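You operate a simulated robot arm through the tools that you are given. There is no shell and no other tool.

The job below is to be done with a simulated two-armed robot. You get a single attempt, and the scene is never put back.

JOB
The grey strip tripped: move one lamp to the black strip and light all four.
Fine: mind the MAX on the strips; grey and black strips switched off while you move it; press the grey strip's reset once; leave the other controls.

Only the result counts: the job must be done as asked and must still hold three seconds after the hand-in. Knocking over, shifting, dropping, spilling or breaking anything else fails it.

ROBOT AND FRAMES
Two 7-joint arms with fingered hands on one trunk that stands fixed in place. Base frame: the origin is at the foot of the trunk, x ahead of it, y to its left, z up. Lengths are in m, angles in degrees, forces in N, time in s.
The left shoulder is at [0.05, 0.214, 0.869], the right one opposite. With the tool pointing down near the work surface each hand reaches from about 0.36 to 0.88 m from the base axis, measured 20 degrees to its own side. Payload 3 kg a hand.
The TCP of each hand is the grasp point between the finger pads, 0.026 m short of the fingertips. In the tool frame z runs along the fingers and y along their closing line. Largest opening 0.132 m; the body of the gripper starts 0.073 m behind the TCP. The gripper is a hand of 3 fingers: y runs from the thumb to the fingers, the wrist lies at [0, 0, -0.229] in the tool frame, and closing takes about 1.5 s.
Orientation is told as [roll, pitch, yaw] about the base's x, y, z axes, in that order, counted from this pose: with the fingers straight down and closing along the base's y, the tool's x points along the base's -x, its y along +y and its z along -z.

CONTROLS
- The arms move only by the tool send_rows. It takes "left_deltas", "right_deltas" or both (then of equal length, played together; a hand with none holds still); each is one flat list of numbers, 6 for each row, row after row: the shift along the tool's x, y, z in m, then the turn, a rotation vector about the tool's x, y, z in degrees. In form: [tx, ty, tz, wx, wy, wz, tx, ty, tz, wx, wy, wz, ...]. A call has 1 to 20 rows; each row shifts and turns the commanded pose from where the row before left it, along the tool's axes as they then stand. "left_fingers" and "right_fingers" are, for a hand that has rows, the opening, from 0 (shut) to 1 (fully open), set as the call begins (left out, the last holds). A row lasts 0.2 s, in which the tool goes at most 0.05 m and 8.6 degrees; a call with a longer step from one row to the next is refused whole, and so is a gripper value outside its range. A pose out of reach is approached as far as the arm can. The call stops where the force on the tool passes 40 N (or 10 N more than at its start, if that is more) or the arm is blocked; 0.2 s more then pass. Each finger travels about 0.072 m/s and halts on what it meets, pressing with about 26 N; the grip force reading is that of the motor and also rises with nothing between the fingers. The clock runs only during rows and for 0.2 s after the last one: add rows that do not move to give the fingers time. The reply holds the time, the measured pose of the TCP, the force on the tool along the base axes, the opening and the grip force, in the units named above and with some noise, with the torque about the TCP (base axes, N m) and any sound that the robot's microphone picked up.
- Cameras (640 x 400 px; columns grow to the right, rows downward): "scene" is now at [0.023, -0.0279, 1.5082]; the picture's right is [-0.52, -0.85, 0.00], its down [-0.52, 0.32, -0.79] and it looks along [0.67, -0.41, -0.61] (base axes); focal length 313 px, centre (320, 200). "left" rides on the left gripper at [-0.062, 0.003, -0.092] in its tool frame; the picture's right is [-0.05, -1.00, 0.00], its down [0.83, -0.04, -0.56] and it looks along [0.55, -0.03, 0.83] (tool axes); focal length 230 px, centre (320, 200). "right" rides on the right gripper at [0.062, 0.003, -0.092] in its tool frame; the picture's right is [-0.05, 1.00, 0.00], its down [-0.83, -0.04, -0.56] and it looks along [-0.55, -0.03, 0.83] (tool axes); focal length 230 px, centre (320, 200). There is no depth. A picture from a camera that has moved, and an enlarged one, comes with that camera's place and axes in the base frame and with its lens. The place of the scene camera against the robot may be out by one fixed shift of up to 0.018 m in any direction.
- get_image(camera): a new picture of that camera. No time passes.
- set_fingers(finger1, finger2, thumb_bend, hand): sets how far each is bent, from 0 (flat) to 100 (curled in); at 30 the hand is open as for a grip, at 70 the pads meet at the TCP. One left out holds its place. A second passes; each finger stops where it meets its share of the squeeze, and holds until it gets a number again. A gripper value or a shape takes the hand back. It gives what a move gives, with no picture; readings hold the bend of each and the force on the fingers (four entries, about 0 where the hand has none), thumb and palm.
- grasp_type(shape, hand): the hand has 3 fingers and takes this shape, open, in about a second: jaw (thumb against the fingers, like two jaws); tri (thumb and two fingers); tip (a fingertip pinch); poke (one finger out to press); point (the index stretched); flat (the hand flat); cup (the hand cupped); fist (a fist). The gripper value then closes the fingers along that shape, each until it touches; the sizes above hold for jaw. It gives what a move gives, with no picture.
- aim_head(pan, tilt): turns the head with the scene camera to pan (to the left, within 86 degrees either way) and tilt (down, from -29 to 69), counted from straight ahead of the robot. It gives what a move gives.
- inspect(camera, box): a new picture of the part [left, top, right, bottom] of that camera's present view, enlarged. No time passes.
- finish_job(): hands the job in; it is judged then, once.

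Nothing tells you positions but the pictures and the camera data. Unless the task says otherwise, let go and move clear before handing in.

The tools are called after ">>>" as a command line: name --argument value ..., lists and objects as JSON in quotes. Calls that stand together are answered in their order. send_rows: Moves the arms, as the interface text tells. Its arguments: {"type":"object","properties":{"left_deltas":{"type":"array","items":{"type":"number"}},"left_fingers":{"type":"number"},"right_deltas":{"type":"array","items":{"type":"number"}},"right_fingers":{"type":"number"}},"required":[]} The other tools are called the same way: grasp_type (shape, hand) gives the hand a shape; set_fingers (finger1, finger2, thumb_bend, hand) moves the fingers one by one; aim_head (pan, tilt) turns the head that bears the scene camera; get_image (camera) takes a picture; inspect (camera, box) takes an enlarged picture of a part of a camera's view; finish_job () hands the job in.

At the start:

```text
clock: 0.0
left_ee_pos: [0.5308, 0.0557, 1.1671]
left_tcp_rot: [0.0, 0.0, -21.6]
left_force: [-0.2, 0.3, 0.0]
left_moment: [-0.01, 0.0, 0.01]
left_gripper_width: 0.1321
left_grip_force: 0.1
left_shape: jaw
left_bend: [30.0, 30.0, 30.0]
left_finger forces: [0.0, 0.1, 0.0, 0.0, 0.1, 0.1]
right_ee_pos: [0.3519, -0.4003, 1.2289]
right_tcp_rot: [-0.1, 0.0, -21.5]
right_force: [-0.1, -0.2, 0.5]
right_moment: [0.01, -0.01, 0.0]
right_gripper_width: 0.1318
right_grip_force: 0.1
right_shape: jaw
right_bend: [30.0, 30.0, 30.0]
right_finger forces: [0.1, 0.0, 0.1, 0.0, 0.1, 0.1]
head pan, tilt: [-31.4, 37.8]
```

scene: 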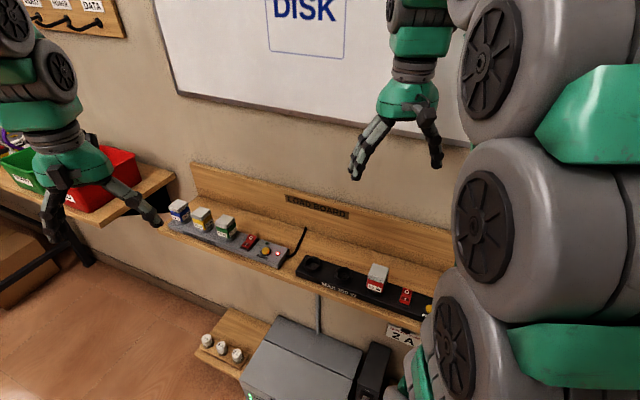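
right: 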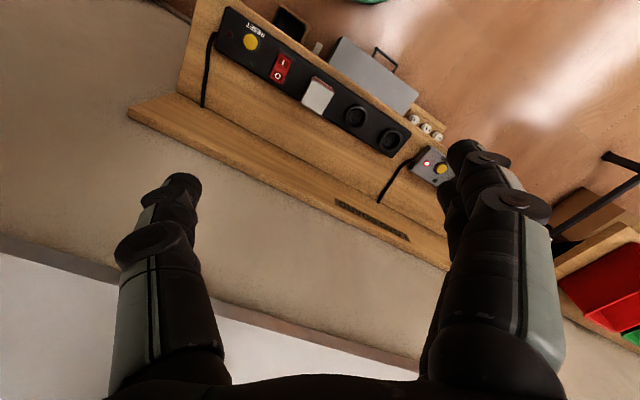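
left: 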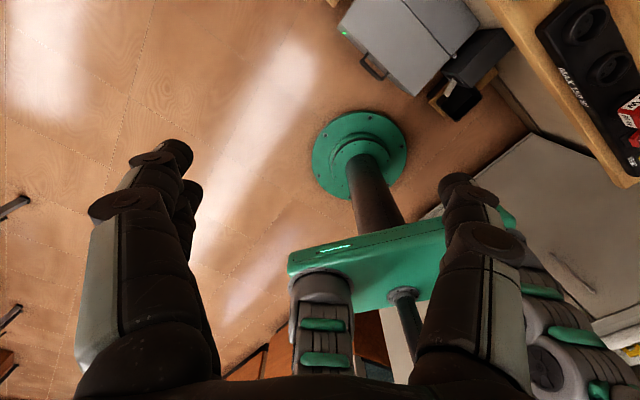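

I see a loadboard with a grey strip (three plugs, a red switch, a yellow button) and a black strip (one plug, two empty sockets, a red switch, a yellow button). I'll look closer before I move anything.

>>> inspect --camera "scene" --box '[150, 180, 310, 280]'

>>> inspect --camera "scene" --box '[290, 240, 450, 340]'

>>> inspect --camera "scene" --box '[180, 300, 340, 400]'

>>> inspect --camera "right" --box '[180, 0, 480, 190]'

```text
4.00 times, centred on (230, 230) of scene
camera zoom: at [0.023, -0.0279, 1.5082], right [-0.52, -0.85, 0.0], down [-0.52, 0.32, -0.79], along [0.67, -0.41, -0.61], focal length 1252 px, centre (680, 80)
```

zoom: 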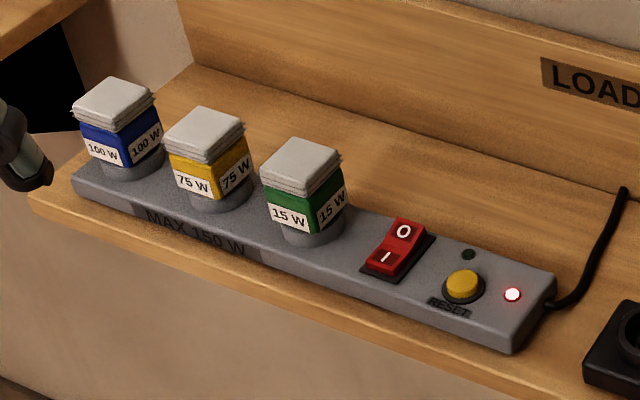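

```text
4.00 times, centred on (370, 290) of scene
camera zoom: at [0.023, -0.0279, 1.5082], right [-0.52, -0.85, 0.0], down [-0.52, 0.32, -0.79], along [0.67, -0.41, -0.61], focal length 1252 px, centre (120, -160)
```

zoom: 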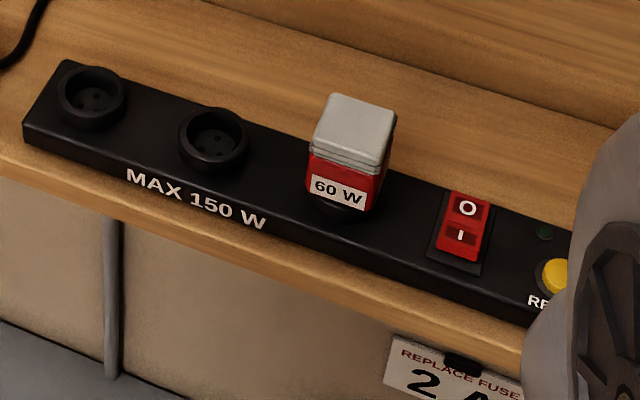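

```text
4.00 times, centred on (260, 350) of scene
camera zoom: at [0.023, -0.0279, 1.5082], right [-0.52, -0.85, 0.0], down [-0.52, 0.32, -0.79], along [0.67, -0.41, -0.61], focal length 1252 px, centre (560, -400)
```

zoom: 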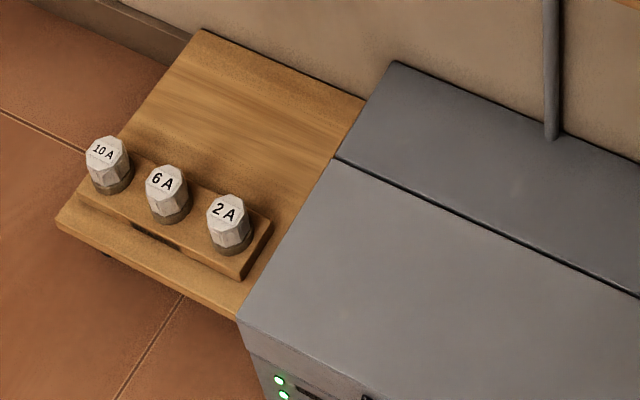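

```text
2.11 times, centred on (330, 95) of right
camera zoom: at [0.2966, -0.3752, 1.3227], right [0.41, 0.91, 0.0], down [0.76, -0.34, 0.56], along [0.51, -0.23, -0.83], focal length 484 px, centre (299, 421)
```

zoom: 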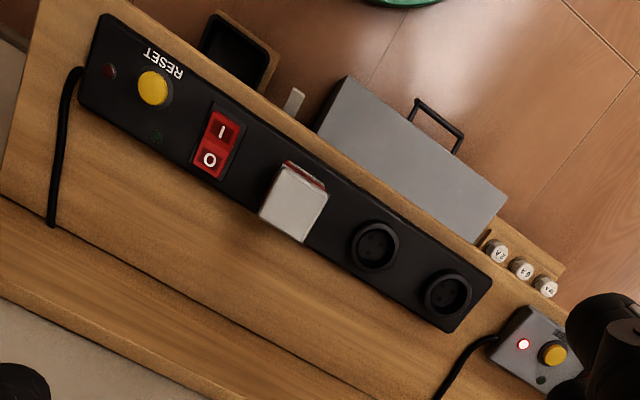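

The loads are grey 100+75+15 = 190 W (over its 150 W limit) and black 60 W. Only moving the yellow 75 W lamp fits, giving grey 115 W and black 135 W. Next I'll turn the head for a clearer view of the switches and sockets.

>>> aim_head --pan -42 --tilt 50

>>> get_image --camera "scene"

```text
clock: 0.7
left_ee_pos: [0.5298, 0.0562, 1.1674]
left_tcp_rot: [-0.1, 0.1, -21.5]
left_force: [-0.9, 0.1, -0.1]
left_moment: [0.02, 0.03, -0.02]
left_gripper_width: 0.132
left_grip_force: 0.0
left_shape: jaw
left_bend: [30.0, 30.0, 30.0]
left_finger forces: [0.0, 0.0, 0.0, 0.0, 0.0, 0.0]
right_ee_pos: [0.3523, -0.4017, 1.2316]
right_tcp_rot: [0.0, 0.0, -21.5]
right_force: [-0.1, 0.2, 0.7]
right_moment: [-0.01, -0.01, 0.01]
right_gripper_width: 0.132
right_grip_force: 0.1
right_shape: jaw
right_bend: [30.0, 30.0, 30.0]
right_finger forces: [0.0, 0.1, 0.1, 0.0, 0.0, 0.0]
head pan, tilt: [-42.0, 50.0]
```

```text
taken
```

scene: 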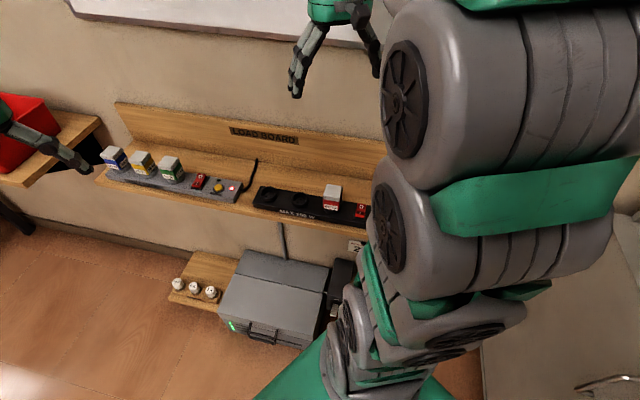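

The right arm hides the right end of the black strip. I'll zoom in on the switches as they stand.

>>> inspect --camera "scene" --box '[170, 150, 250, 200]'

>>> inspect --camera "scene" --box '[90, 130, 190, 192]'

>>> inspect --camera "right" --box '[210, 0, 350, 88]'

>>> inspect --camera "right" --box '[290, 60, 450, 160]'

```text
8.00 times, centred on (210, 175) of scene
camera zoom: at [0.0065, -0.0344, 1.4908], right [-0.67, -0.74, 0.0], down [-0.57, 0.51, -0.64], along [0.48, -0.43, -0.77], focal length 2505 px, centre (1200, 400)
```

zoom: 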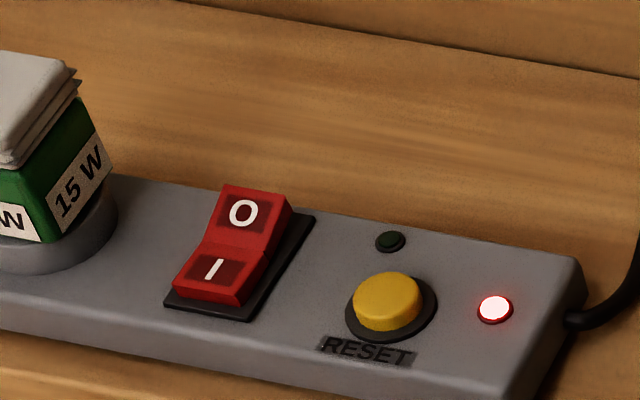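

```text
6.40 times, centred on (140, 161) of scene
camera zoom: at [0.0065, -0.0344, 1.4908], right [-0.67, -0.74, 0.0], down [-0.57, 0.51, -0.64], along [0.48, -0.43, -0.77], focal length 2004 px, centre (1472, 450)
```

zoom: 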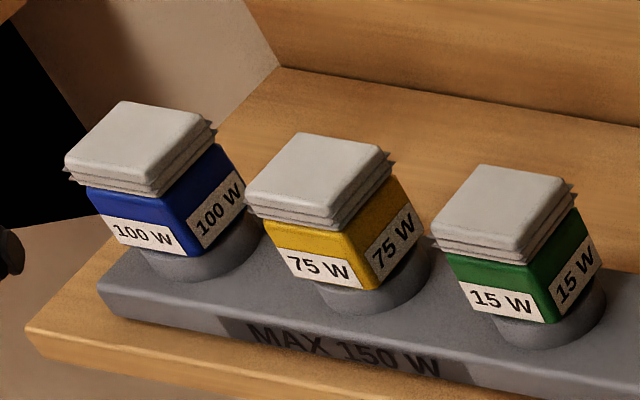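

```text
4.55 times, centred on (280, 44) of right
camera zoom: at [0.2966, -0.3752, 1.3227], right [0.41, 0.91, 0.0], down [0.76, -0.34, 0.56], along [0.51, -0.23, -0.83], focal length 1046 px, centre (502, 909)
```

zoom: 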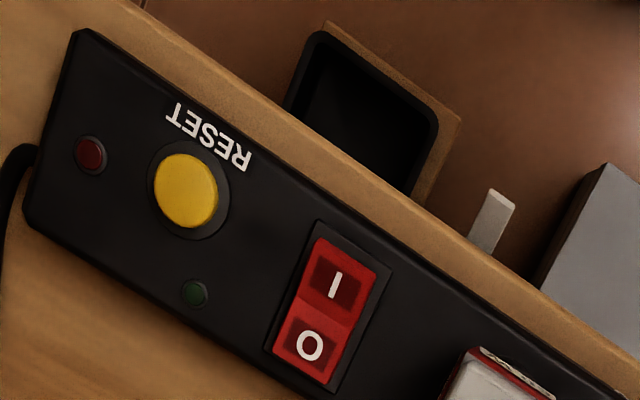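

```text
4.00 times, centred on (370, 110) of right
camera zoom: at [0.2966, -0.3752, 1.3227], right [0.41, 0.91, 0.0], down [0.76, -0.34, 0.56], along [0.51, -0.23, -0.83], focal length 920 px, centre (120, 560)
```

zoom: 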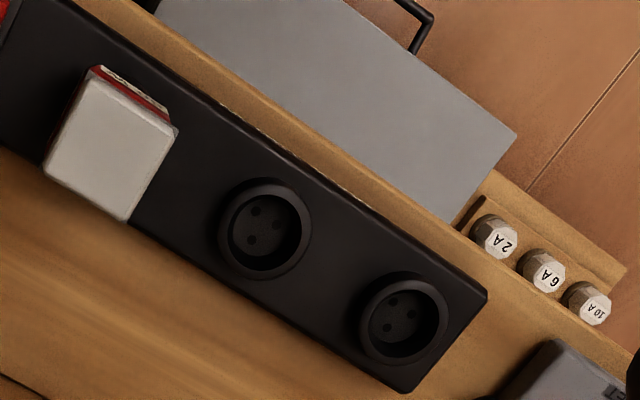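

The grey strip's rocker is pressed at "I" (on, but tripped: red LED). The black strip's rocker looks off, with its LEDs dark. I'll turn the right hand to line up with the board and move it over the gap between the strips for close-up views.

>>> send_rows --right_deltas '[0, 0, 0, 0, 0, -8.24, 0, 0, 0, 0, 0, -8.24, 0, 0, 0, 0, 0, -8.24, 0, 0, 0, 0, 0, -8.24, 0, 0, 0, 0, 0, -8.24, 0, 0, 0, 0, 0, -8.24, 0, 0, 0, 0, 0, -8.24]'

>>> get_image --camera "right"

>>> get_image --camera "scene"

```text
clock: 2.3
left_ee_pos: [0.531, 0.0553, 1.1677]
left_tcp_rot: [0.0, 0.0, -21.4]
left_force: [0.8, -0.4, 0.0]
left_moment: [0.02, 0.01, -0.02]
left_gripper_width: 0.1319
left_grip_force: 0.0
left_shape: jaw
left_bend: [30.0, 30.0, 30.0]
left_finger forces: [0.0, 0.1, 0.0, 0.1, 0.1, 0.0]
right_ee_pos: [0.3531, -0.4002, 1.2298]
right_tcp_rot: [0.0, 0.0, 36.4]
right_force: [0.2, -1.5, -0.4]
right_moment: [-0.02, -0.01, 0.0]
right_gripper_width: 0.1318
right_grip_force: 0.0
right_shape: jaw
right_bend: [30.0, 30.0, 30.0]
right_finger forces: [0.0, 0.1, 0.0, 0.0, 0.0, 0.0]
head pan, tilt: [-42.0, 50.0]
```

```text
taken
camera right: at [0.3017, -0.4336, 1.322], right [-0.55, 0.84, 0.0], down [0.69, 0.46, 0.55], along [0.46, 0.3, -0.83], focal length 230 px, centre (320, 200)
```

right: 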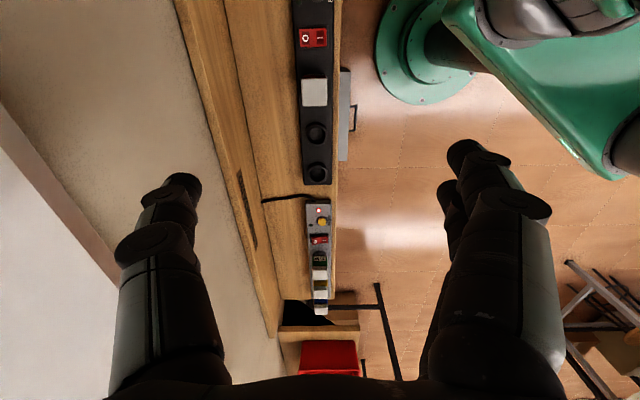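

```text
taken
```

scene: 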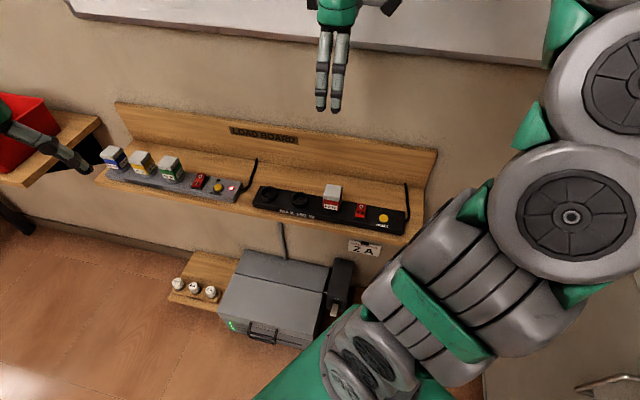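

The arm is now out of the way, and both strips show in the scene and hand views. I'll zoom in on the details for switch states and measurements.

>>> inspect --camera "scene" --box '[320, 180, 432, 250]'

>>> inspect --camera "scene" --box '[240, 180, 352, 250]'

>>> inspect --camera "right" --box '[240, 0, 400, 100]'

>>> inspect --camera "right" --box '[240, 100, 400, 200]'

>>> inspect --camera "right" --box '[240, 190, 432, 310]'

>>> inspect --camera "scene" --box '[310, 230, 422, 300]'

```text
5.71 times, centred on (376, 215) of scene
camera zoom: at [0.0064, -0.0344, 1.4907], right [-0.67, -0.74, 0.0], down [-0.57, 0.51, -0.64], along [0.48, -0.43, -0.77], focal length 1789 px, centre (0, 114)
```

zoom: 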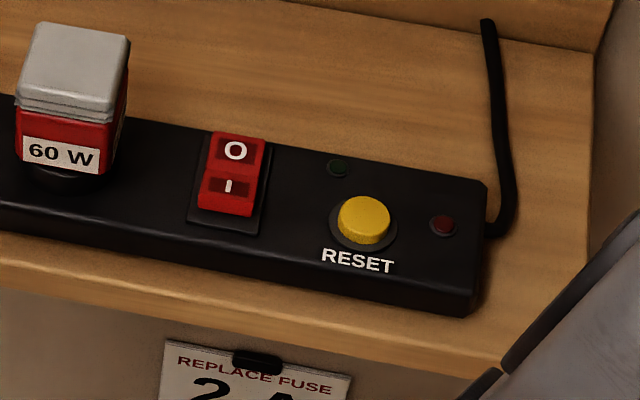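

```text
5.71 times, centred on (296, 215) of scene
camera zoom: at [0.0064, -0.0344, 1.4907], right [-0.67, -0.74, 0.0], down [-0.57, 0.51, -0.64], along [0.48, -0.43, -0.77], focal length 1789 px, centre (457, 114)
```

zoom: 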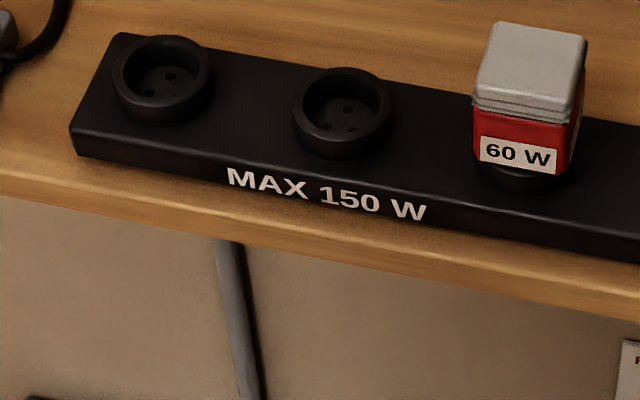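

```text
4.00 times, centred on (320, 50) of right
camera zoom: at [0.3017, -0.4336, 1.322], right [-0.55, 0.84, 0.0], down [0.69, 0.46, 0.55], along [0.46, 0.3, -0.83], focal length 920 px, centre (320, 800)
```

zoom: 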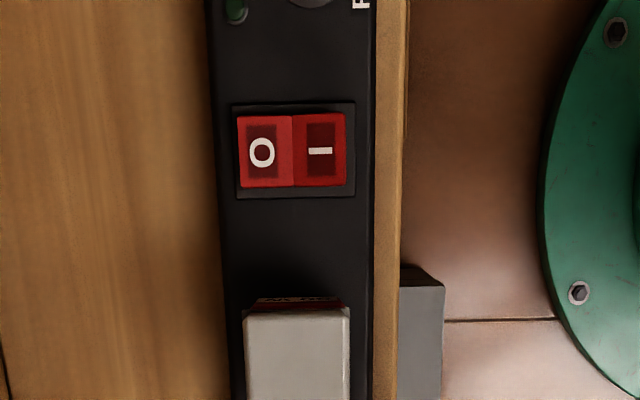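

```text
4.00 times, centred on (320, 150) of right
camera zoom: at [0.3017, -0.4336, 1.322], right [-0.55, 0.84, 0.0], down [0.69, 0.46, 0.55], along [0.46, 0.3, -0.83], focal length 920 px, centre (320, 400)
```

zoom: 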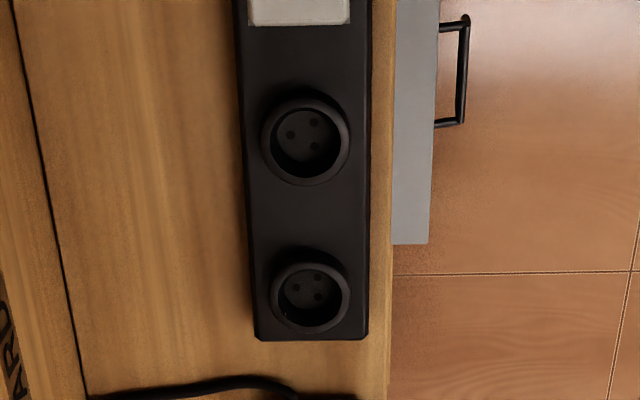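

```text
3.33 times, centred on (336, 250) of right
camera zoom: at [0.3017, -0.4336, 1.322], right [-0.55, 0.84, 0.0], down [0.69, 0.46, 0.55], along [0.46, 0.3, -0.83], focal length 767 px, centre (267, 33)
```

zoom: 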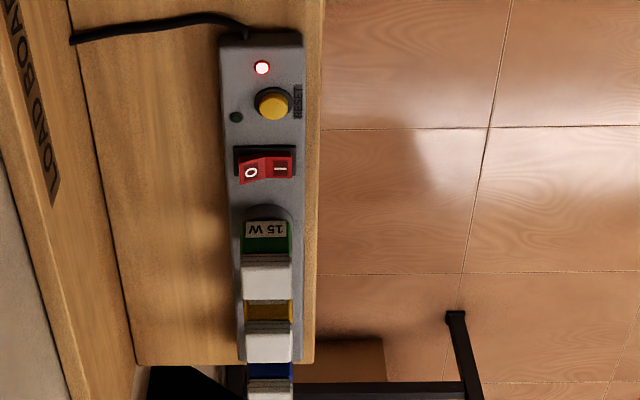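

```text
5.71 times, centred on (366, 265) of scene
camera zoom: at [0.0064, -0.0344, 1.4907], right [-0.67, -0.74, 0.0], down [-0.57, 0.51, -0.64], along [0.48, -0.43, -0.77], focal length 1789 px, centre (57, -171)
```

zoom: 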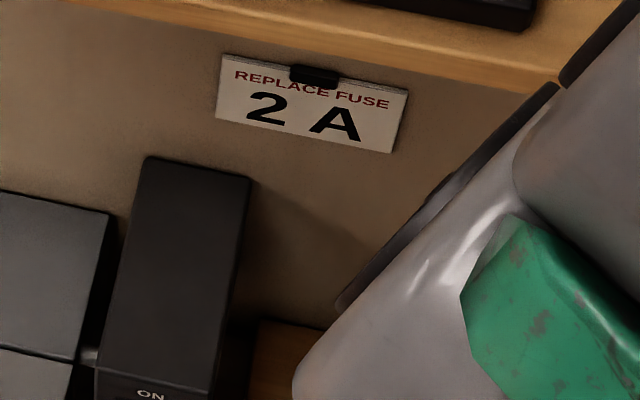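

Close up, the grey rocker has its I side down (on) and the black rocker has its O side down (off). Both free black sockets have the same hole pattern, and the board runs at about 34.6°. I'll move the hand along the board to triangulate heights with the hand camera.

>>> send_rows --right_deltas '[0, 0, 0, 0, 0, 1.6, -0.04, -0.004, 0.025, 0, 0, 0, -0.04, -0.004, 0.025, 0, 0, 0, -0.04, -0.003, 0.025, 0, 0, 0]'

>>> get_image --camera "right"

>>> inspect --camera "right" --box '[240, 0, 400, 100]'

>>> inspect --camera "right" --box '[240, 100, 400, 200]'

>>> inspect --camera "right" --box '[240, 200, 400, 300]'

```text
clock: 3.3
left_ee_pos: [0.5303, 0.0554, 1.168]
left_tcp_rot: [0.1, 0.1, -21.5]
left_force: [0.3, -0.1, 1.0]
left_moment: [0.03, 0.01, -0.02]
left_gripper_width: 0.1319
left_grip_force: 0.0
left_shape: jaw
left_bend: [30.0, 30.0, 30.0]
left_finger forces: [0.0, 0.0, 0.1, 0.0, 0.0, 0.0]
right_ee_pos: [0.4584, -0.342, 1.155]
right_tcp_rot: [0.0, 0.0, 34.6]
right_force: [1.3, -0.6, 0.8]
right_moment: [0.0, -0.01, 0.0]
right_gripper_width: 0.132
right_grip_force: 0.1
right_shape: jaw
right_bend: [30.0, 30.0, 30.0]
right_finger forces: [0.0, 0.1, 0.1, 0.0, 0.1, 0.1]
head pan, tilt: [-42.0, 50.0]
```

```text
taken
camera right: at [0.4066, -0.3744, 1.2477], right [-0.52, 0.85, 0.0], down [0.71, 0.44, 0.55], along [0.47, 0.29, -0.83], focal length 230 px, centre (320, 200)
```

right: 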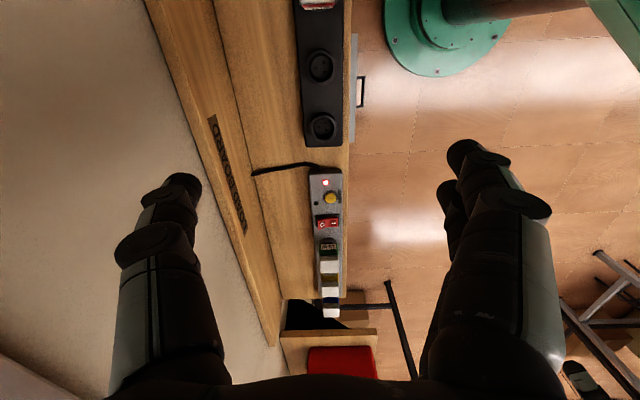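

```text
4.00 times, centred on (320, 50) of right
camera zoom: at [0.4066, -0.3744, 1.2477], right [-0.52, 0.85, 0.0], down [0.71, 0.44, 0.55], along [0.47, 0.29, -0.83], focal length 920 px, centre (320, 800)
```

zoom: 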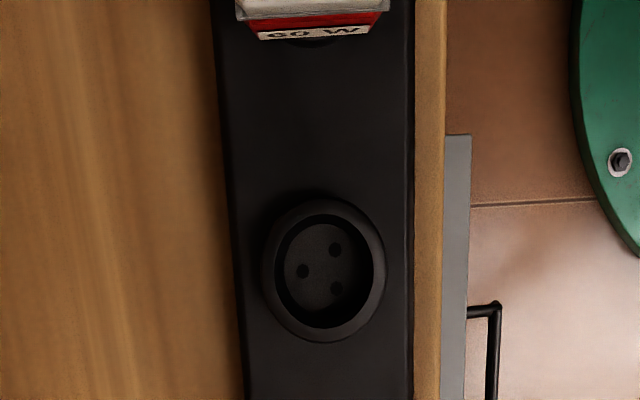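

```text
4.00 times, centred on (320, 150) of right
camera zoom: at [0.4066, -0.3744, 1.2477], right [-0.52, 0.85, 0.0], down [0.71, 0.44, 0.55], along [0.47, 0.29, -0.83], focal length 920 px, centre (320, 400)
```

zoom: 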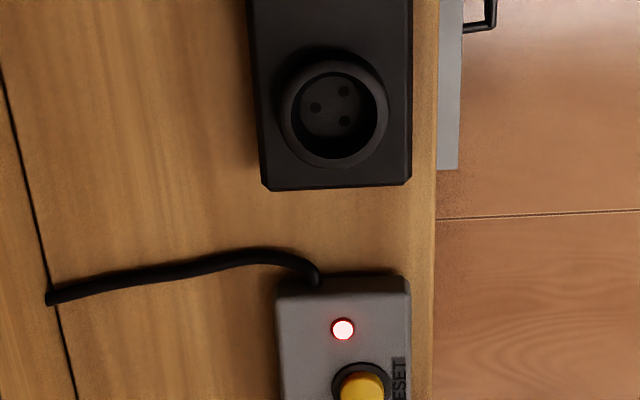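

```text
4.00 times, centred on (320, 250) of right
camera zoom: at [0.4066, -0.3744, 1.2477], right [-0.52, 0.85, 0.0], down [0.71, 0.44, 0.55], along [0.47, 0.29, -0.83], focal length 920 px, centre (320, 0)
```

zoom: 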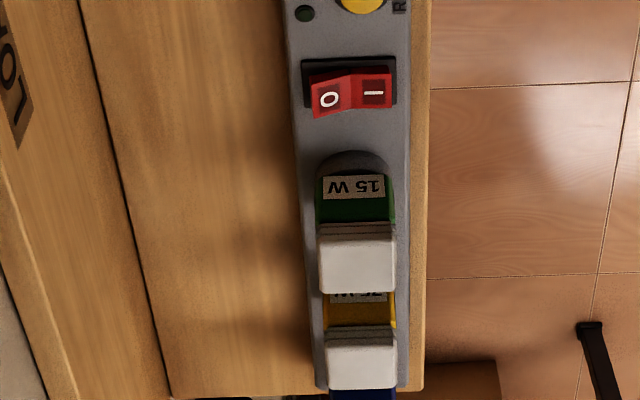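

Triangulating from the two hand views:
- **Sockets:** ring tops at z≈0.874. Socket 2 is at about (0.427, −0.360) and socket 1 at about (0.497, −0.312).
- **Yellow lamp:** near (0.785, −0.113), with its top at z≈0.927.

Next I'll try the poke shape in free space to see where the pressing fingertip sits.

>>> grasp_type --hand "right" --shape "poke"

>>> get_image --camera "right"

>>> inspect --camera "scene" --box '[200, 0, 424, 140]'

```text
clock: 4.2
left_ee_pos: [0.5302, 0.0549, 1.1686]
left_tcp_rot: [-0.1, -0.1, -21.5]
left_force: [0.4, -0.7, 0.9]
left_moment: [0.02, 0.01, -0.01]
left_gripper_width: 0.1316
left_grip_force: 0.0
left_shape: jaw
left_bend: [30.0, 30.0, 30.0]
left_finger forces: [0.0, 0.1, 0.1, 0.1, 0.1, 0.0]
right_ee_pos: [0.4586, -0.3421, 1.1548]
right_tcp_rot: [0.0, 0.0, 34.5]
right_force: [-0.4, -0.2, 0.5]
right_moment: [0.02, 0.01, -0.03]
right_gripper_width: 0.0
right_grip_force: 0.0
right_shape: poke
right_bend: [100.0, 100.0, 45.0]
right_finger forces: [0.0, 0.0, 0.0, 0.0, 0.1, 0.0]
head pan, tilt: [-42.0, 50.0]
```

```text
taken
camera right: at [0.4061, -0.3747, 1.2482], right [-0.52, 0.85, 0.0], down [0.71, 0.44, 0.56], along [0.47, 0.29, -0.83], focal length 230 px, centre (320, 200)
```

right: 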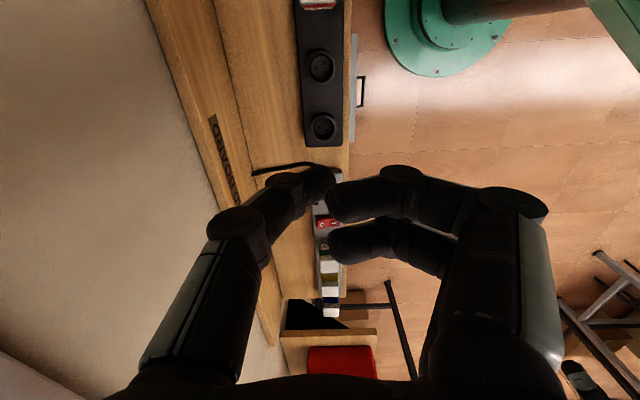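

```text
2.86 times, centred on (312, 70) of scene
camera zoom: at [0.0064, -0.0344, 1.4907], right [-0.67, -0.74, 0.0], down [-0.57, 0.51, -0.64], along [0.48, -0.43, -0.77], focal length 895 px, centre (343, 571)
```

zoom: 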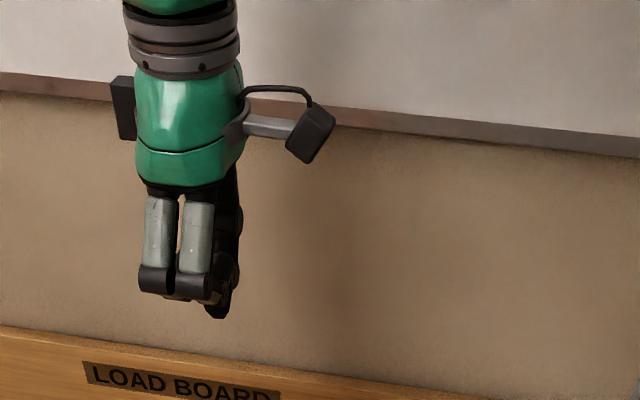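

In poke shape the thumb sticks out near the TCP line while the two fingers curl in. I'll compare it with the point shape.

>>> grasp_type --hand "right" --shape "point"

>>> get_image --camera "right"

>>> inspect --camera "scene" --box '[200, 0, 424, 140]'

```text
clock: 5.1
left_ee_pos: [0.5307, 0.0551, 1.1679]
left_tcp_rot: [0.1, 0.0, -21.4]
left_force: [-1.1, 0.7, 0.4]
left_moment: [0.0, 0.02, 0.0]
left_gripper_width: 0.1317
left_grip_force: 0.1
left_shape: jaw
left_bend: [30.0, 30.0, 30.0]
left_finger forces: [0.1, 0.1, 0.1, 0.1, 0.0, 0.0]
right_ee_pos: [0.4585, -0.3416, 1.1562]
right_tcp_rot: [0.0, 0.1, 34.5]
right_force: [-0.5, 0.3, -0.4]
right_moment: [0.02, 0.0, -0.01]
right_gripper_width: 0.0
right_grip_force: 0.1
right_shape: point
right_bend: [24.0, 100.0, 48.0]
right_finger forces: [0.0, 0.0, 0.1, 0.1, 0.0, 0.0]
head pan, tilt: [-42.0, 50.0]
```

```text
taken
camera right: at [0.4061, -0.3747, 1.2482], right [-0.52, 0.85, 0.0], down [0.71, 0.44, 0.56], along [0.47, 0.29, -0.83], focal length 230 px, centre (320, 200)
```

right: 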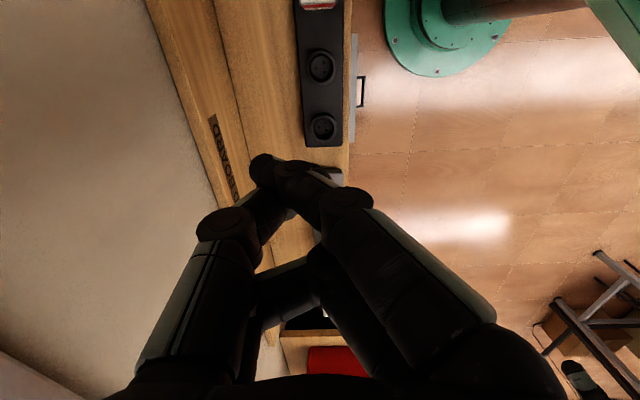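

```text
2.86 times, centred on (312, 70) of scene
camera zoom: at [0.0064, -0.0344, 1.4907], right [-0.67, -0.74, 0.0], down [-0.57, 0.51, -0.64], along [0.48, -0.43, -0.77], focal length 895 px, centre (343, 571)
```

zoom: 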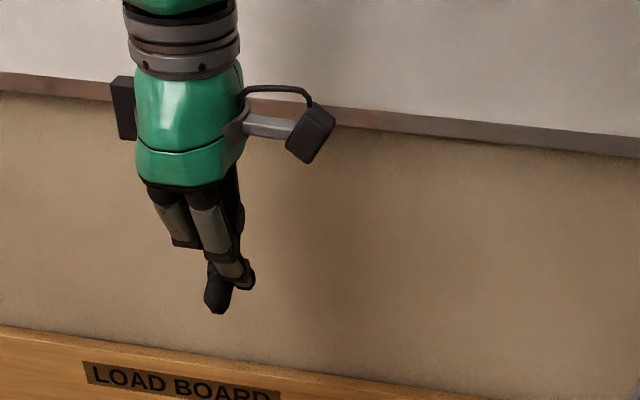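

The point shape crosses the index over the thumb, which is awkward for pressing. I'll check whether the jaw shape, fully closed, makes a better-known pressing tip.

>>> grasp_type --hand "right" --shape "jaw"

>>> send_rows --right_deltas '[0, 0, 0, 0, 0, 0, 0, 0, 0, 0, 0, 0, 0, 0, 0, 0, 0, 0, 0, 0, 0, 0, 0, 0, 0, 0, 0, 0, 0, 0, 0, 0, 0, 0, 0, 0, 0, 0, 0, 0, 0, 0]' --right_fingers 0

>>> get_image --camera "right"

>>> inspect --camera "scene" --box '[200, 0, 424, 140]'

```text
clock: 6.0
left_ee_pos: [0.5301, 0.0557, 1.1685]
left_tcp_rot: [0.0, 0.1, -21.5]
left_force: [-0.3, -0.3, -0.1]
left_moment: [-0.03, 0.01, 0.02]
left_gripper_width: 0.1317
left_grip_force: 0.0
left_shape: jaw
left_bend: [30.0, 30.0, 30.0]
left_finger forces: [0.1, 0.0, 0.1, 0.1, 0.1, 0.0]
right_ee_pos: [0.4575, -0.3426, 1.1567]
right_tcp_rot: [0.0, 0.0, 34.6]
right_force: [0.8, 1.1, 0.4]
right_moment: [0.05, 0.03, -0.02]
right_gripper_width: 0.0954
right_grip_force: 0.1
right_shape: jaw
right_bend: [30.0, 78.0, 30.0]
right_finger forces: [0.0, 0.0, 0.0, 0.0, 0.0, 0.1]
head pan, tilt: [-42.0, 50.0]
```

```text
clock: 7.6
left_ee_pos: [0.5303, 0.0544, 1.1677]
left_tcp_rot: [0.0, -0.1, -21.6]
left_force: [0.4, 0.4, 0.1]
left_moment: [-0.02, 0.01, 0.02]
left_gripper_width: 0.132
left_grip_force: 0.0
left_shape: jaw
left_bend: [30.0, 30.0, 30.0]
left_finger forces: [0.1, 0.0, 0.1, 0.0, 0.1, 0.0]
right_ee_pos: [0.4589, -0.3423, 1.1556]
right_tcp_rot: [0.0, 0.0, 34.6]
right_force: [-0.7, 0.3, 0.0]
right_moment: [0.03, -0.01, 0.02]
right_gripper_width: 0.0002
right_grip_force: 26.0
right_shape: jaw
right_bend: [63.0, 74.0, 64.0]
right_finger forces: [0.1, 0.0, 0.1, 0.0, 0.0, 0.0]
head pan, tilt: [-42.0, 50.0]
```

```text
taken
camera right: at [0.4064, -0.3746, 1.2481], right [-0.52, 0.85, 0.0], down [0.71, 0.44, 0.56], along [0.47, 0.29, -0.83], focal length 230 px, centre (320, 200)
```

right: 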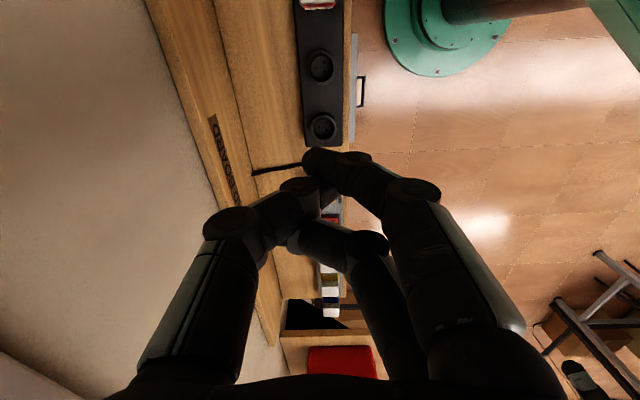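

```text
2.86 times, centred on (312, 70) of scene
camera zoom: at [0.0064, -0.0344, 1.4907], right [-0.67, -0.74, 0.0], down [-0.57, 0.51, -0.64], along [0.48, -0.43, -0.77], focal length 895 px, centre (343, 571)
```

zoom: 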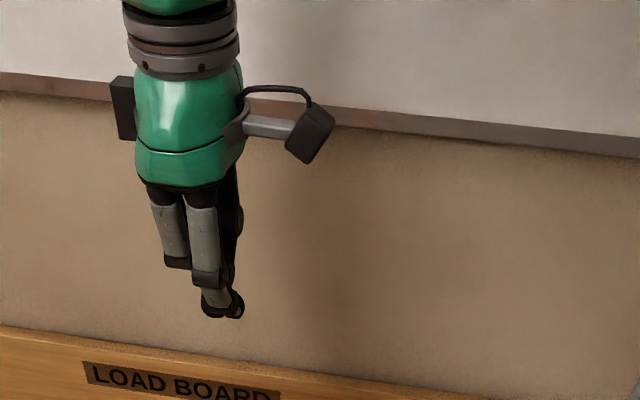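

The jaw closes unevenly straight after another shape, so I'll press with poke (its thumb tip sits near the TCP axis) and open the hand fully before any gripping. First I'll pull the left arm back out of the way and bring the right hand nearer the grey switch.

>>> grasp_type --hand "right" --shape "jaw"

>>> send_rows --left_deltas '[0.037, 0.0257, 0, 0, 0, 0, 0.037, 0.0257, 0, 0, 0, 0, 0.037, 0.0257, 0, 0, 0, 0, 0.037, 0.0257, 0, 0, 0, 0]'

>>> send_rows --right_deltas '[-0.04, 0, 0.02, 0, 0, 0, -0.04, 0, 0.02, 0, 0, 0, -0.04, 0, 0.02, 0, 0, 0, -0.03, 0, 0.02, 0, 0, 0]' --right_fingers 1

>>> get_image --camera "right"

>>> inspect --camera "right" --box '[240, 20, 400, 120]'

>>> inspect --camera "right" --box '[240, 120, 400, 220]'

>>> get_image --camera "scene"

```text
clock: 8.5
left_ee_pos: [0.5296, 0.0551, 1.1682]
left_tcp_rot: [0.0, 0.0, -21.6]
left_force: [0.2, -0.6, -0.7]
left_moment: [-0.02, 0.0, 0.0]
left_gripper_width: 0.1318
left_grip_force: 0.0
left_shape: jaw
left_bend: [30.0, 30.0, 30.0]
left_finger forces: [0.0, 0.0, 0.0, 0.0, 0.0, 0.1]
right_ee_pos: [0.4582, -0.3421, 1.1561]
right_tcp_rot: [0.1, 0.0, 34.6]
right_force: [0.1, 0.2, -0.2]
right_moment: [0.02, 0.02, -0.03]
right_gripper_width: 0.1319
right_grip_force: 0.1
right_shape: jaw
right_bend: [30.0, 30.0, 30.0]
right_finger forces: [0.1, 0.0, 0.1, 0.0, 0.0, 0.0]
head pan, tilt: [-42.0, 50.0]
```

```text
clock: 9.5
left_ee_pos: [0.4346, 0.206, 1.1673]
left_tcp_rot: [0.0, -0.2, -21.5]
left_force: [-0.6, -0.3, 0.4]
left_moment: [0.01, 0.01, 0.0]
left_gripper_width: 0.1321
left_grip_force: 0.1
left_shape: jaw
left_bend: [30.0, 30.0, 30.0]
left_finger forces: [0.1, 0.1, 0.1, 0.1, 0.0, 0.1]
right_ee_pos: [0.4583, -0.342, 1.1551]
right_tcp_rot: [0.0, 0.0, 34.6]
right_force: [0.4, 0.2, -0.2]
right_moment: [-0.02, -0.01, -0.01]
right_gripper_width: 0.1319
right_grip_force: 0.0
right_shape: jaw
right_bend: [30.0, 30.0, 30.0]
right_finger forces: [0.1, 0.0, 0.0, 0.1, 0.0, 0.1]
head pan, tilt: [-42.0, 50.0]
```

```text
clock: 10.5
left_ee_pos: [0.4338, 0.2065, 1.1665]
left_tcp_rot: [0.0, 0.0, -21.5]
left_force: [0.6, -0.5, 0.5]
left_moment: [-0.03, 0.0, -0.04]
left_gripper_width: 0.1319
left_grip_force: 0.1
left_shape: jaw
left_bend: [30.0, 30.0, 30.0]
left_finger forces: [0.1, 0.1, 0.0, 0.0, 0.1, 0.0]
right_ee_pos: [0.5825, -0.2573, 1.0767]
right_tcp_rot: [0.0, 0.0, 34.6]
right_force: [-0.3, 0.1, 0.5]
right_moment: [-0.04, 0.02, 0.02]
right_gripper_width: 0.1321
right_grip_force: 0.1
right_shape: jaw
right_bend: [30.0, 30.0, 30.0]
right_finger forces: [0.0, 0.0, 0.0, 0.0, 0.1, 0.0]
head pan, tilt: [-42.0, 50.0]
```

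```text
taken
camera right: at [0.5301, -0.2893, 1.169], right [-0.52, 0.85, 0.0], down [0.71, 0.44, 0.55], along [0.47, 0.29, -0.83], focal length 230 px, centre (320, 200)
```

right: 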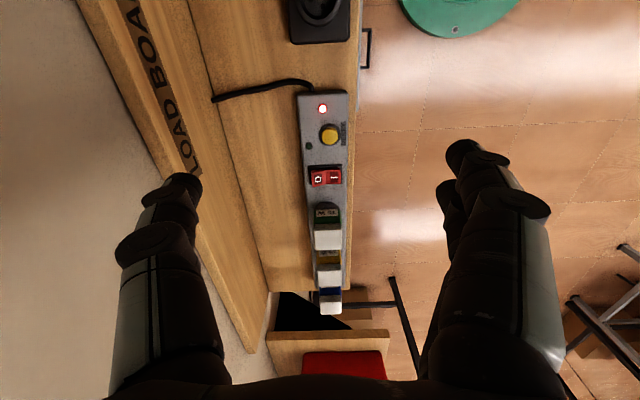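

```text
4.00 times, centred on (320, 70) of right
camera zoom: at [0.5301, -0.2893, 1.169], right [-0.52, 0.85, 0.0], down [0.71, 0.44, 0.55], along [0.47, 0.29, -0.83], focal length 920 px, centre (320, 720)
```

zoom: 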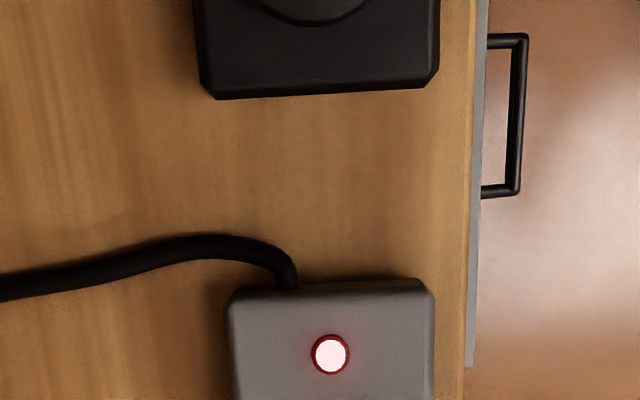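

```text
4.00 times, centred on (320, 170) of right
camera zoom: at [0.5301, -0.2893, 1.169], right [-0.52, 0.85, 0.0], down [0.71, 0.44, 0.55], along [0.47, 0.29, -0.83], focal length 920 px, centre (320, 320)
```

zoom: 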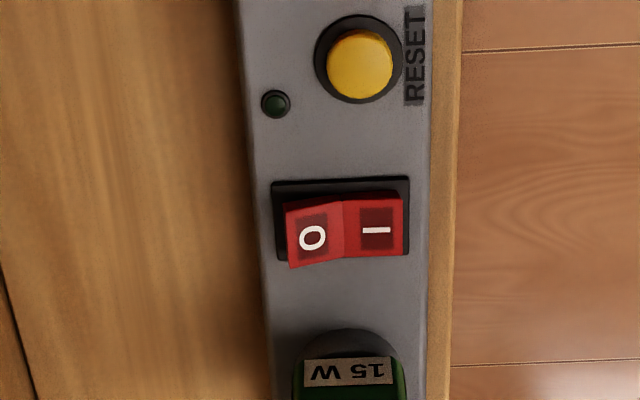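

```text
taken
```

scene: 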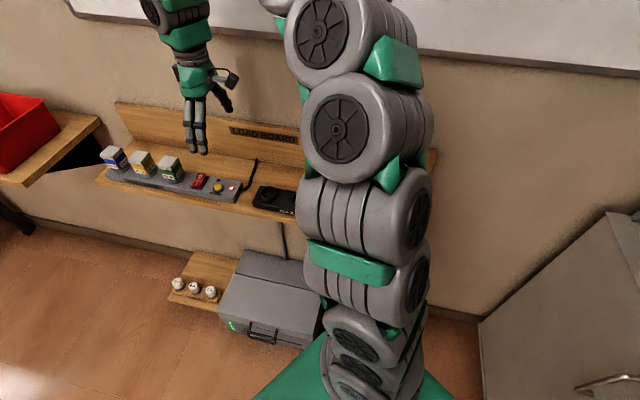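

The grey switch centre is near (0.662, −0.199), with its O half raised on the wall side. I'll switch to poke and hover over the O half, then check the thumb tip against it.

>>> grasp_type --hand "right" --shape "poke"

>>> send_rows --right_deltas '[-0.0245, -0.0026, 0.03, 0, 0, 0, -0.0245, -0.0026, 0.035, 0, 0, 0, -0.0245, -0.0026, 0.035, 0, 0, 0, -0.0245, -0.0027, 0.035, 0, 0, 0]'

>>> get_image --camera "right"

>>> inspect --camera "right" --box '[240, 100, 400, 200]'

>>> inspect --camera "scene" --box '[130, 100, 290, 200]'

```text
clock: 11.4
left_ee_pos: [0.4342, 0.2062, 1.1668]
left_tcp_rot: [0.0, 0.1, -21.6]
left_force: [0.4, -0.1, 0.1]
left_moment: [0.01, -0.01, -0.04]
left_gripper_width: 0.132
left_grip_force: 0.0
left_shape: jaw
left_bend: [30.0, 30.0, 30.0]
left_finger forces: [0.0, 0.0, 0.0, 0.0, 0.0, 0.0]
right_ee_pos: [0.5819, -0.257, 1.0764]
right_tcp_rot: [0.0, 0.0, 34.6]
right_force: [-0.9, -0.1, 0.1]
right_moment: [0.02, 0.01, 0.0]
right_gripper_width: 0.0
right_grip_force: 0.1
right_shape: poke
right_bend: [100.0, 100.0, 45.0]
right_finger forces: [0.1, 0.1, 0.1, 0.1, 0.0, 0.0]
head pan, tilt: [-42.0, 50.0]
```

```text
clock: 12.4
left_ee_pos: [0.434, 0.2062, 1.1667]
left_tcp_rot: [0.1, 0.1, -21.5]
left_force: [0.7, 0.2, 0.3]
left_moment: [-0.01, -0.01, 0.02]
left_gripper_width: 0.1318
left_grip_force: 0.0
left_shape: jaw
left_bend: [30.0, 30.0, 30.0]
left_finger forces: [0.0, 0.0, 0.1, 0.0, 0.0, 0.0]
right_ee_pos: [0.6679, -0.2082, 0.9374]
right_tcp_rot: [0.0, 0.1, 34.6]
right_force: [0.3, 0.4, 0.6]
right_moment: [0.02, -0.02, 0.04]
right_gripper_width: 0.0
right_grip_force: 0.1
right_shape: poke
right_bend: [100.0, 100.0, 45.0]
right_finger forces: [0.0, 0.0, 0.0, 0.0, 0.1, 0.0]
head pan, tilt: [-42.0, 50.0]
```

```text
taken
camera right: at [0.6164, -0.2396, 1.0293], right [-0.52, 0.85, 0.0], down [0.71, 0.44, 0.55], along [0.47, 0.29, -0.83], focal length 230 px, centre (320, 200)
```

right: 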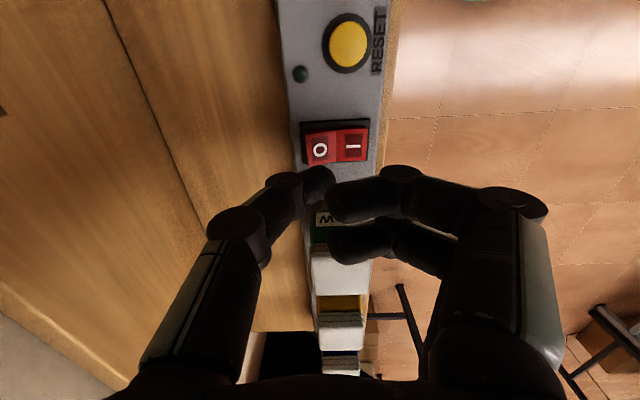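

```text
4.00 times, centred on (320, 150) of right
camera zoom: at [0.6164, -0.2396, 1.0293], right [-0.52, 0.85, 0.0], down [0.71, 0.44, 0.55], along [0.47, 0.29, -0.83], focal length 920 px, centre (320, 400)
```

zoom: 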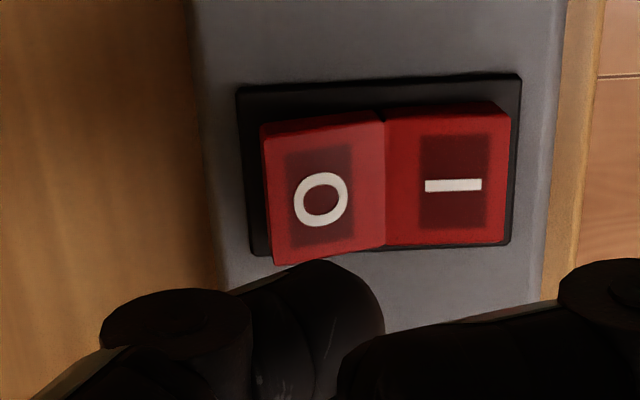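

```text
4.00 times, centred on (210, 150) of scene
camera zoom: at [0.0065, -0.0344, 1.4907], right [-0.67, -0.74, 0.0], down [-0.57, 0.51, -0.64], along [0.48, -0.43, -0.77], focal length 1252 px, centre (760, 400)
```

zoom: 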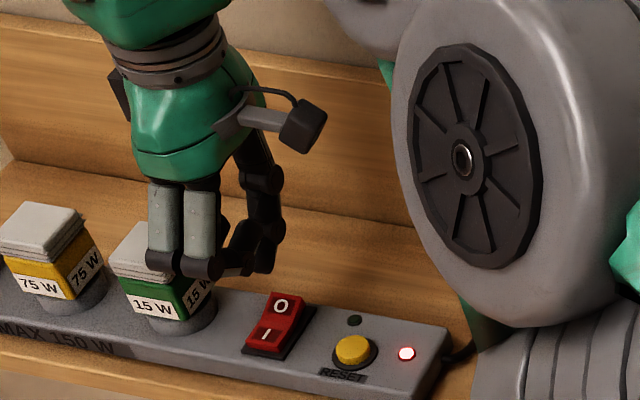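

The thumb tip sits almost straight above the O label. I'll shift 6 mm outward toward the wall side and descend slowly.

>>> send_rows --right_deltas '[0, -0.006, 0.01, 0, 0, 0, 0, 0, 0.01, 0, 0, 0, 0, 0, 0.006, 0, 0, 0, 0, 0, 0.004, 0, 0, 0]'

>>> inspect --camera "right" --box '[240, 100, 400, 200]'

>>> inspect --camera "scene" --box '[130, 100, 290, 200]'

```text
clock: 13.4
left_ee_pos: [0.4339, 0.2063, 1.1675]
left_tcp_rot: [0.0, 0.1, -21.6]
left_force: [-0.3, 0.1, 0.0]
left_moment: [0.02, 0.01, -0.03]
left_gripper_width: 0.1322
left_grip_force: 0.0
left_shape: jaw
left_bend: [30.0, 30.0, 30.0]
left_finger forces: [0.0, 0.1, 0.0, 0.1, 0.1, 0.0]
right_ee_pos: [0.6707, -0.2127, 0.9116]
right_tcp_rot: [0.0, -0.1, 34.7]
right_force: [-0.6, 0.9, -0.1]
right_moment: [0.0, -0.02, 0.01]
right_gripper_width: 0.0001
right_grip_force: 0.0
right_shape: poke
right_bend: [100.0, 100.0, 45.0]
right_finger forces: [0.0, 0.0, 0.0, 0.0, 0.1, 0.1]
head pan, tilt: [-42.0, 50.0]
```

```text
4.00 times, centred on (320, 150) of right
camera zoom: at [0.6194, -0.2456, 1.0038], right [-0.52, 0.85, 0.0], down [0.71, 0.44, 0.56], along [0.47, 0.29, -0.83], focal length 920 px, centre (320, 400)
```

zoom: 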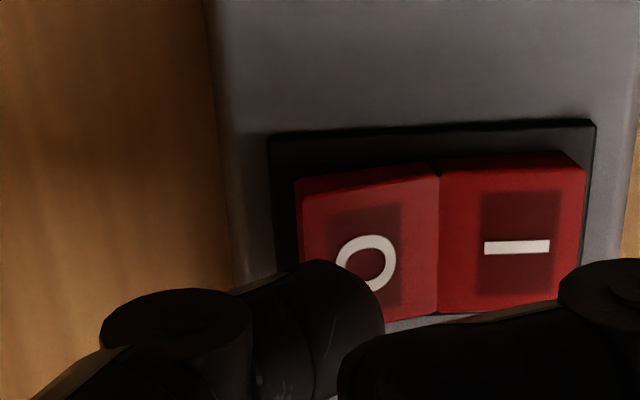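

```text
4.00 times, centred on (210, 150) of scene
camera zoom: at [0.0064, -0.0344, 1.4907], right [-0.67, -0.74, 0.0], down [-0.57, 0.51, -0.64], along [0.48, -0.43, -0.77], focal length 1252 px, centre (760, 400)
```

zoom: 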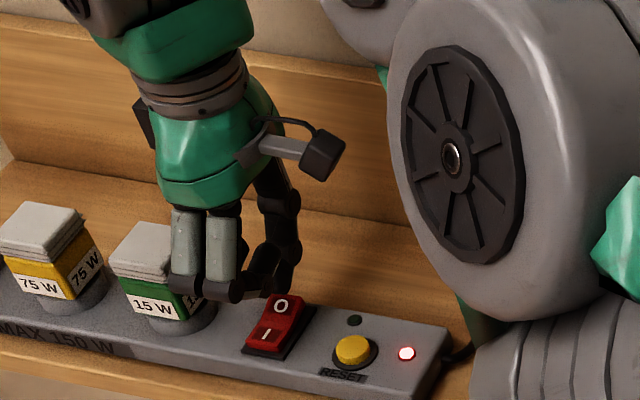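

No contact yet. The tip hovers just over the O half and clears the 15 W lamp, so I'll carry on down in small steps.

>>> send_rows --right_deltas '[0, 0, 0.003, 0, 0, 0, 0, 0, 0.003, 0, 0, 0, 0, 0, 0.003, 0, 0, 0]'

>>> inspect --camera "right" --box '[240, 100, 400, 200]'

>>> inspect --camera "scene" --box '[160, 140, 240, 190]'

```text
clock: 14.2
left_ee_pos: [0.4334, 0.2053, 1.1673]
left_tcp_rot: [-0.1, 0.0, -21.5]
left_force: [-0.3, -0.1, 0.3]
left_moment: [0.02, 0.0, 0.03]
left_gripper_width: 0.1318
left_grip_force: 0.1
left_shape: jaw
left_bend: [30.0, 30.0, 30.0]
left_finger forces: [0.1, 0.1, 0.0, 0.0, 0.0, 0.0]
right_ee_pos: [0.6709, -0.2138, 0.9023]
right_tcp_rot: [0.0, 0.1, 34.6]
right_force: [-0.7, 0.0, 0.4]
right_moment: [-0.03, -0.03, -0.01]
right_gripper_width: 0.0002
right_grip_force: 0.0
right_shape: poke
right_bend: [100.0, 100.0, 45.0]
right_finger forces: [0.0, 0.0, 0.1, 0.0, 0.0, 0.0]
head pan, tilt: [-42.0, 50.0]
```

```text
4.00 times, centred on (320, 150) of right
camera zoom: at [0.6191, -0.2465, 0.9937], right [-0.52, 0.85, 0.0], down [0.71, 0.44, 0.56], along [0.47, 0.29, -0.83], focal length 920 px, centre (320, 400)
```

zoom: 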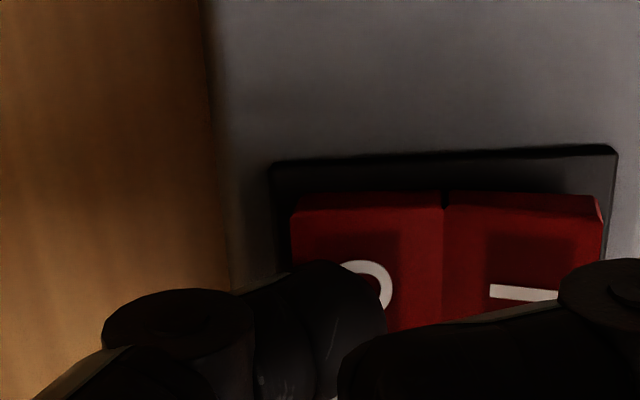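

```text
8.00 times, centred on (200, 165) of scene
camera zoom: at [0.0064, -0.0344, 1.4907], right [-0.67, -0.74, 0.0], down [-0.57, 0.51, -0.64], along [0.48, -0.43, -0.77], focal length 2505 px, centre (1280, 480)
```

zoom: 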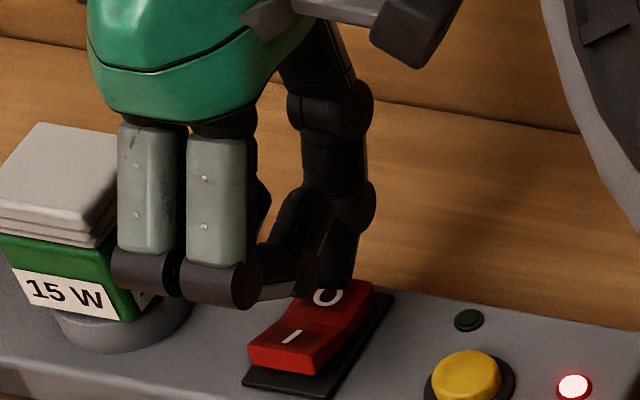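

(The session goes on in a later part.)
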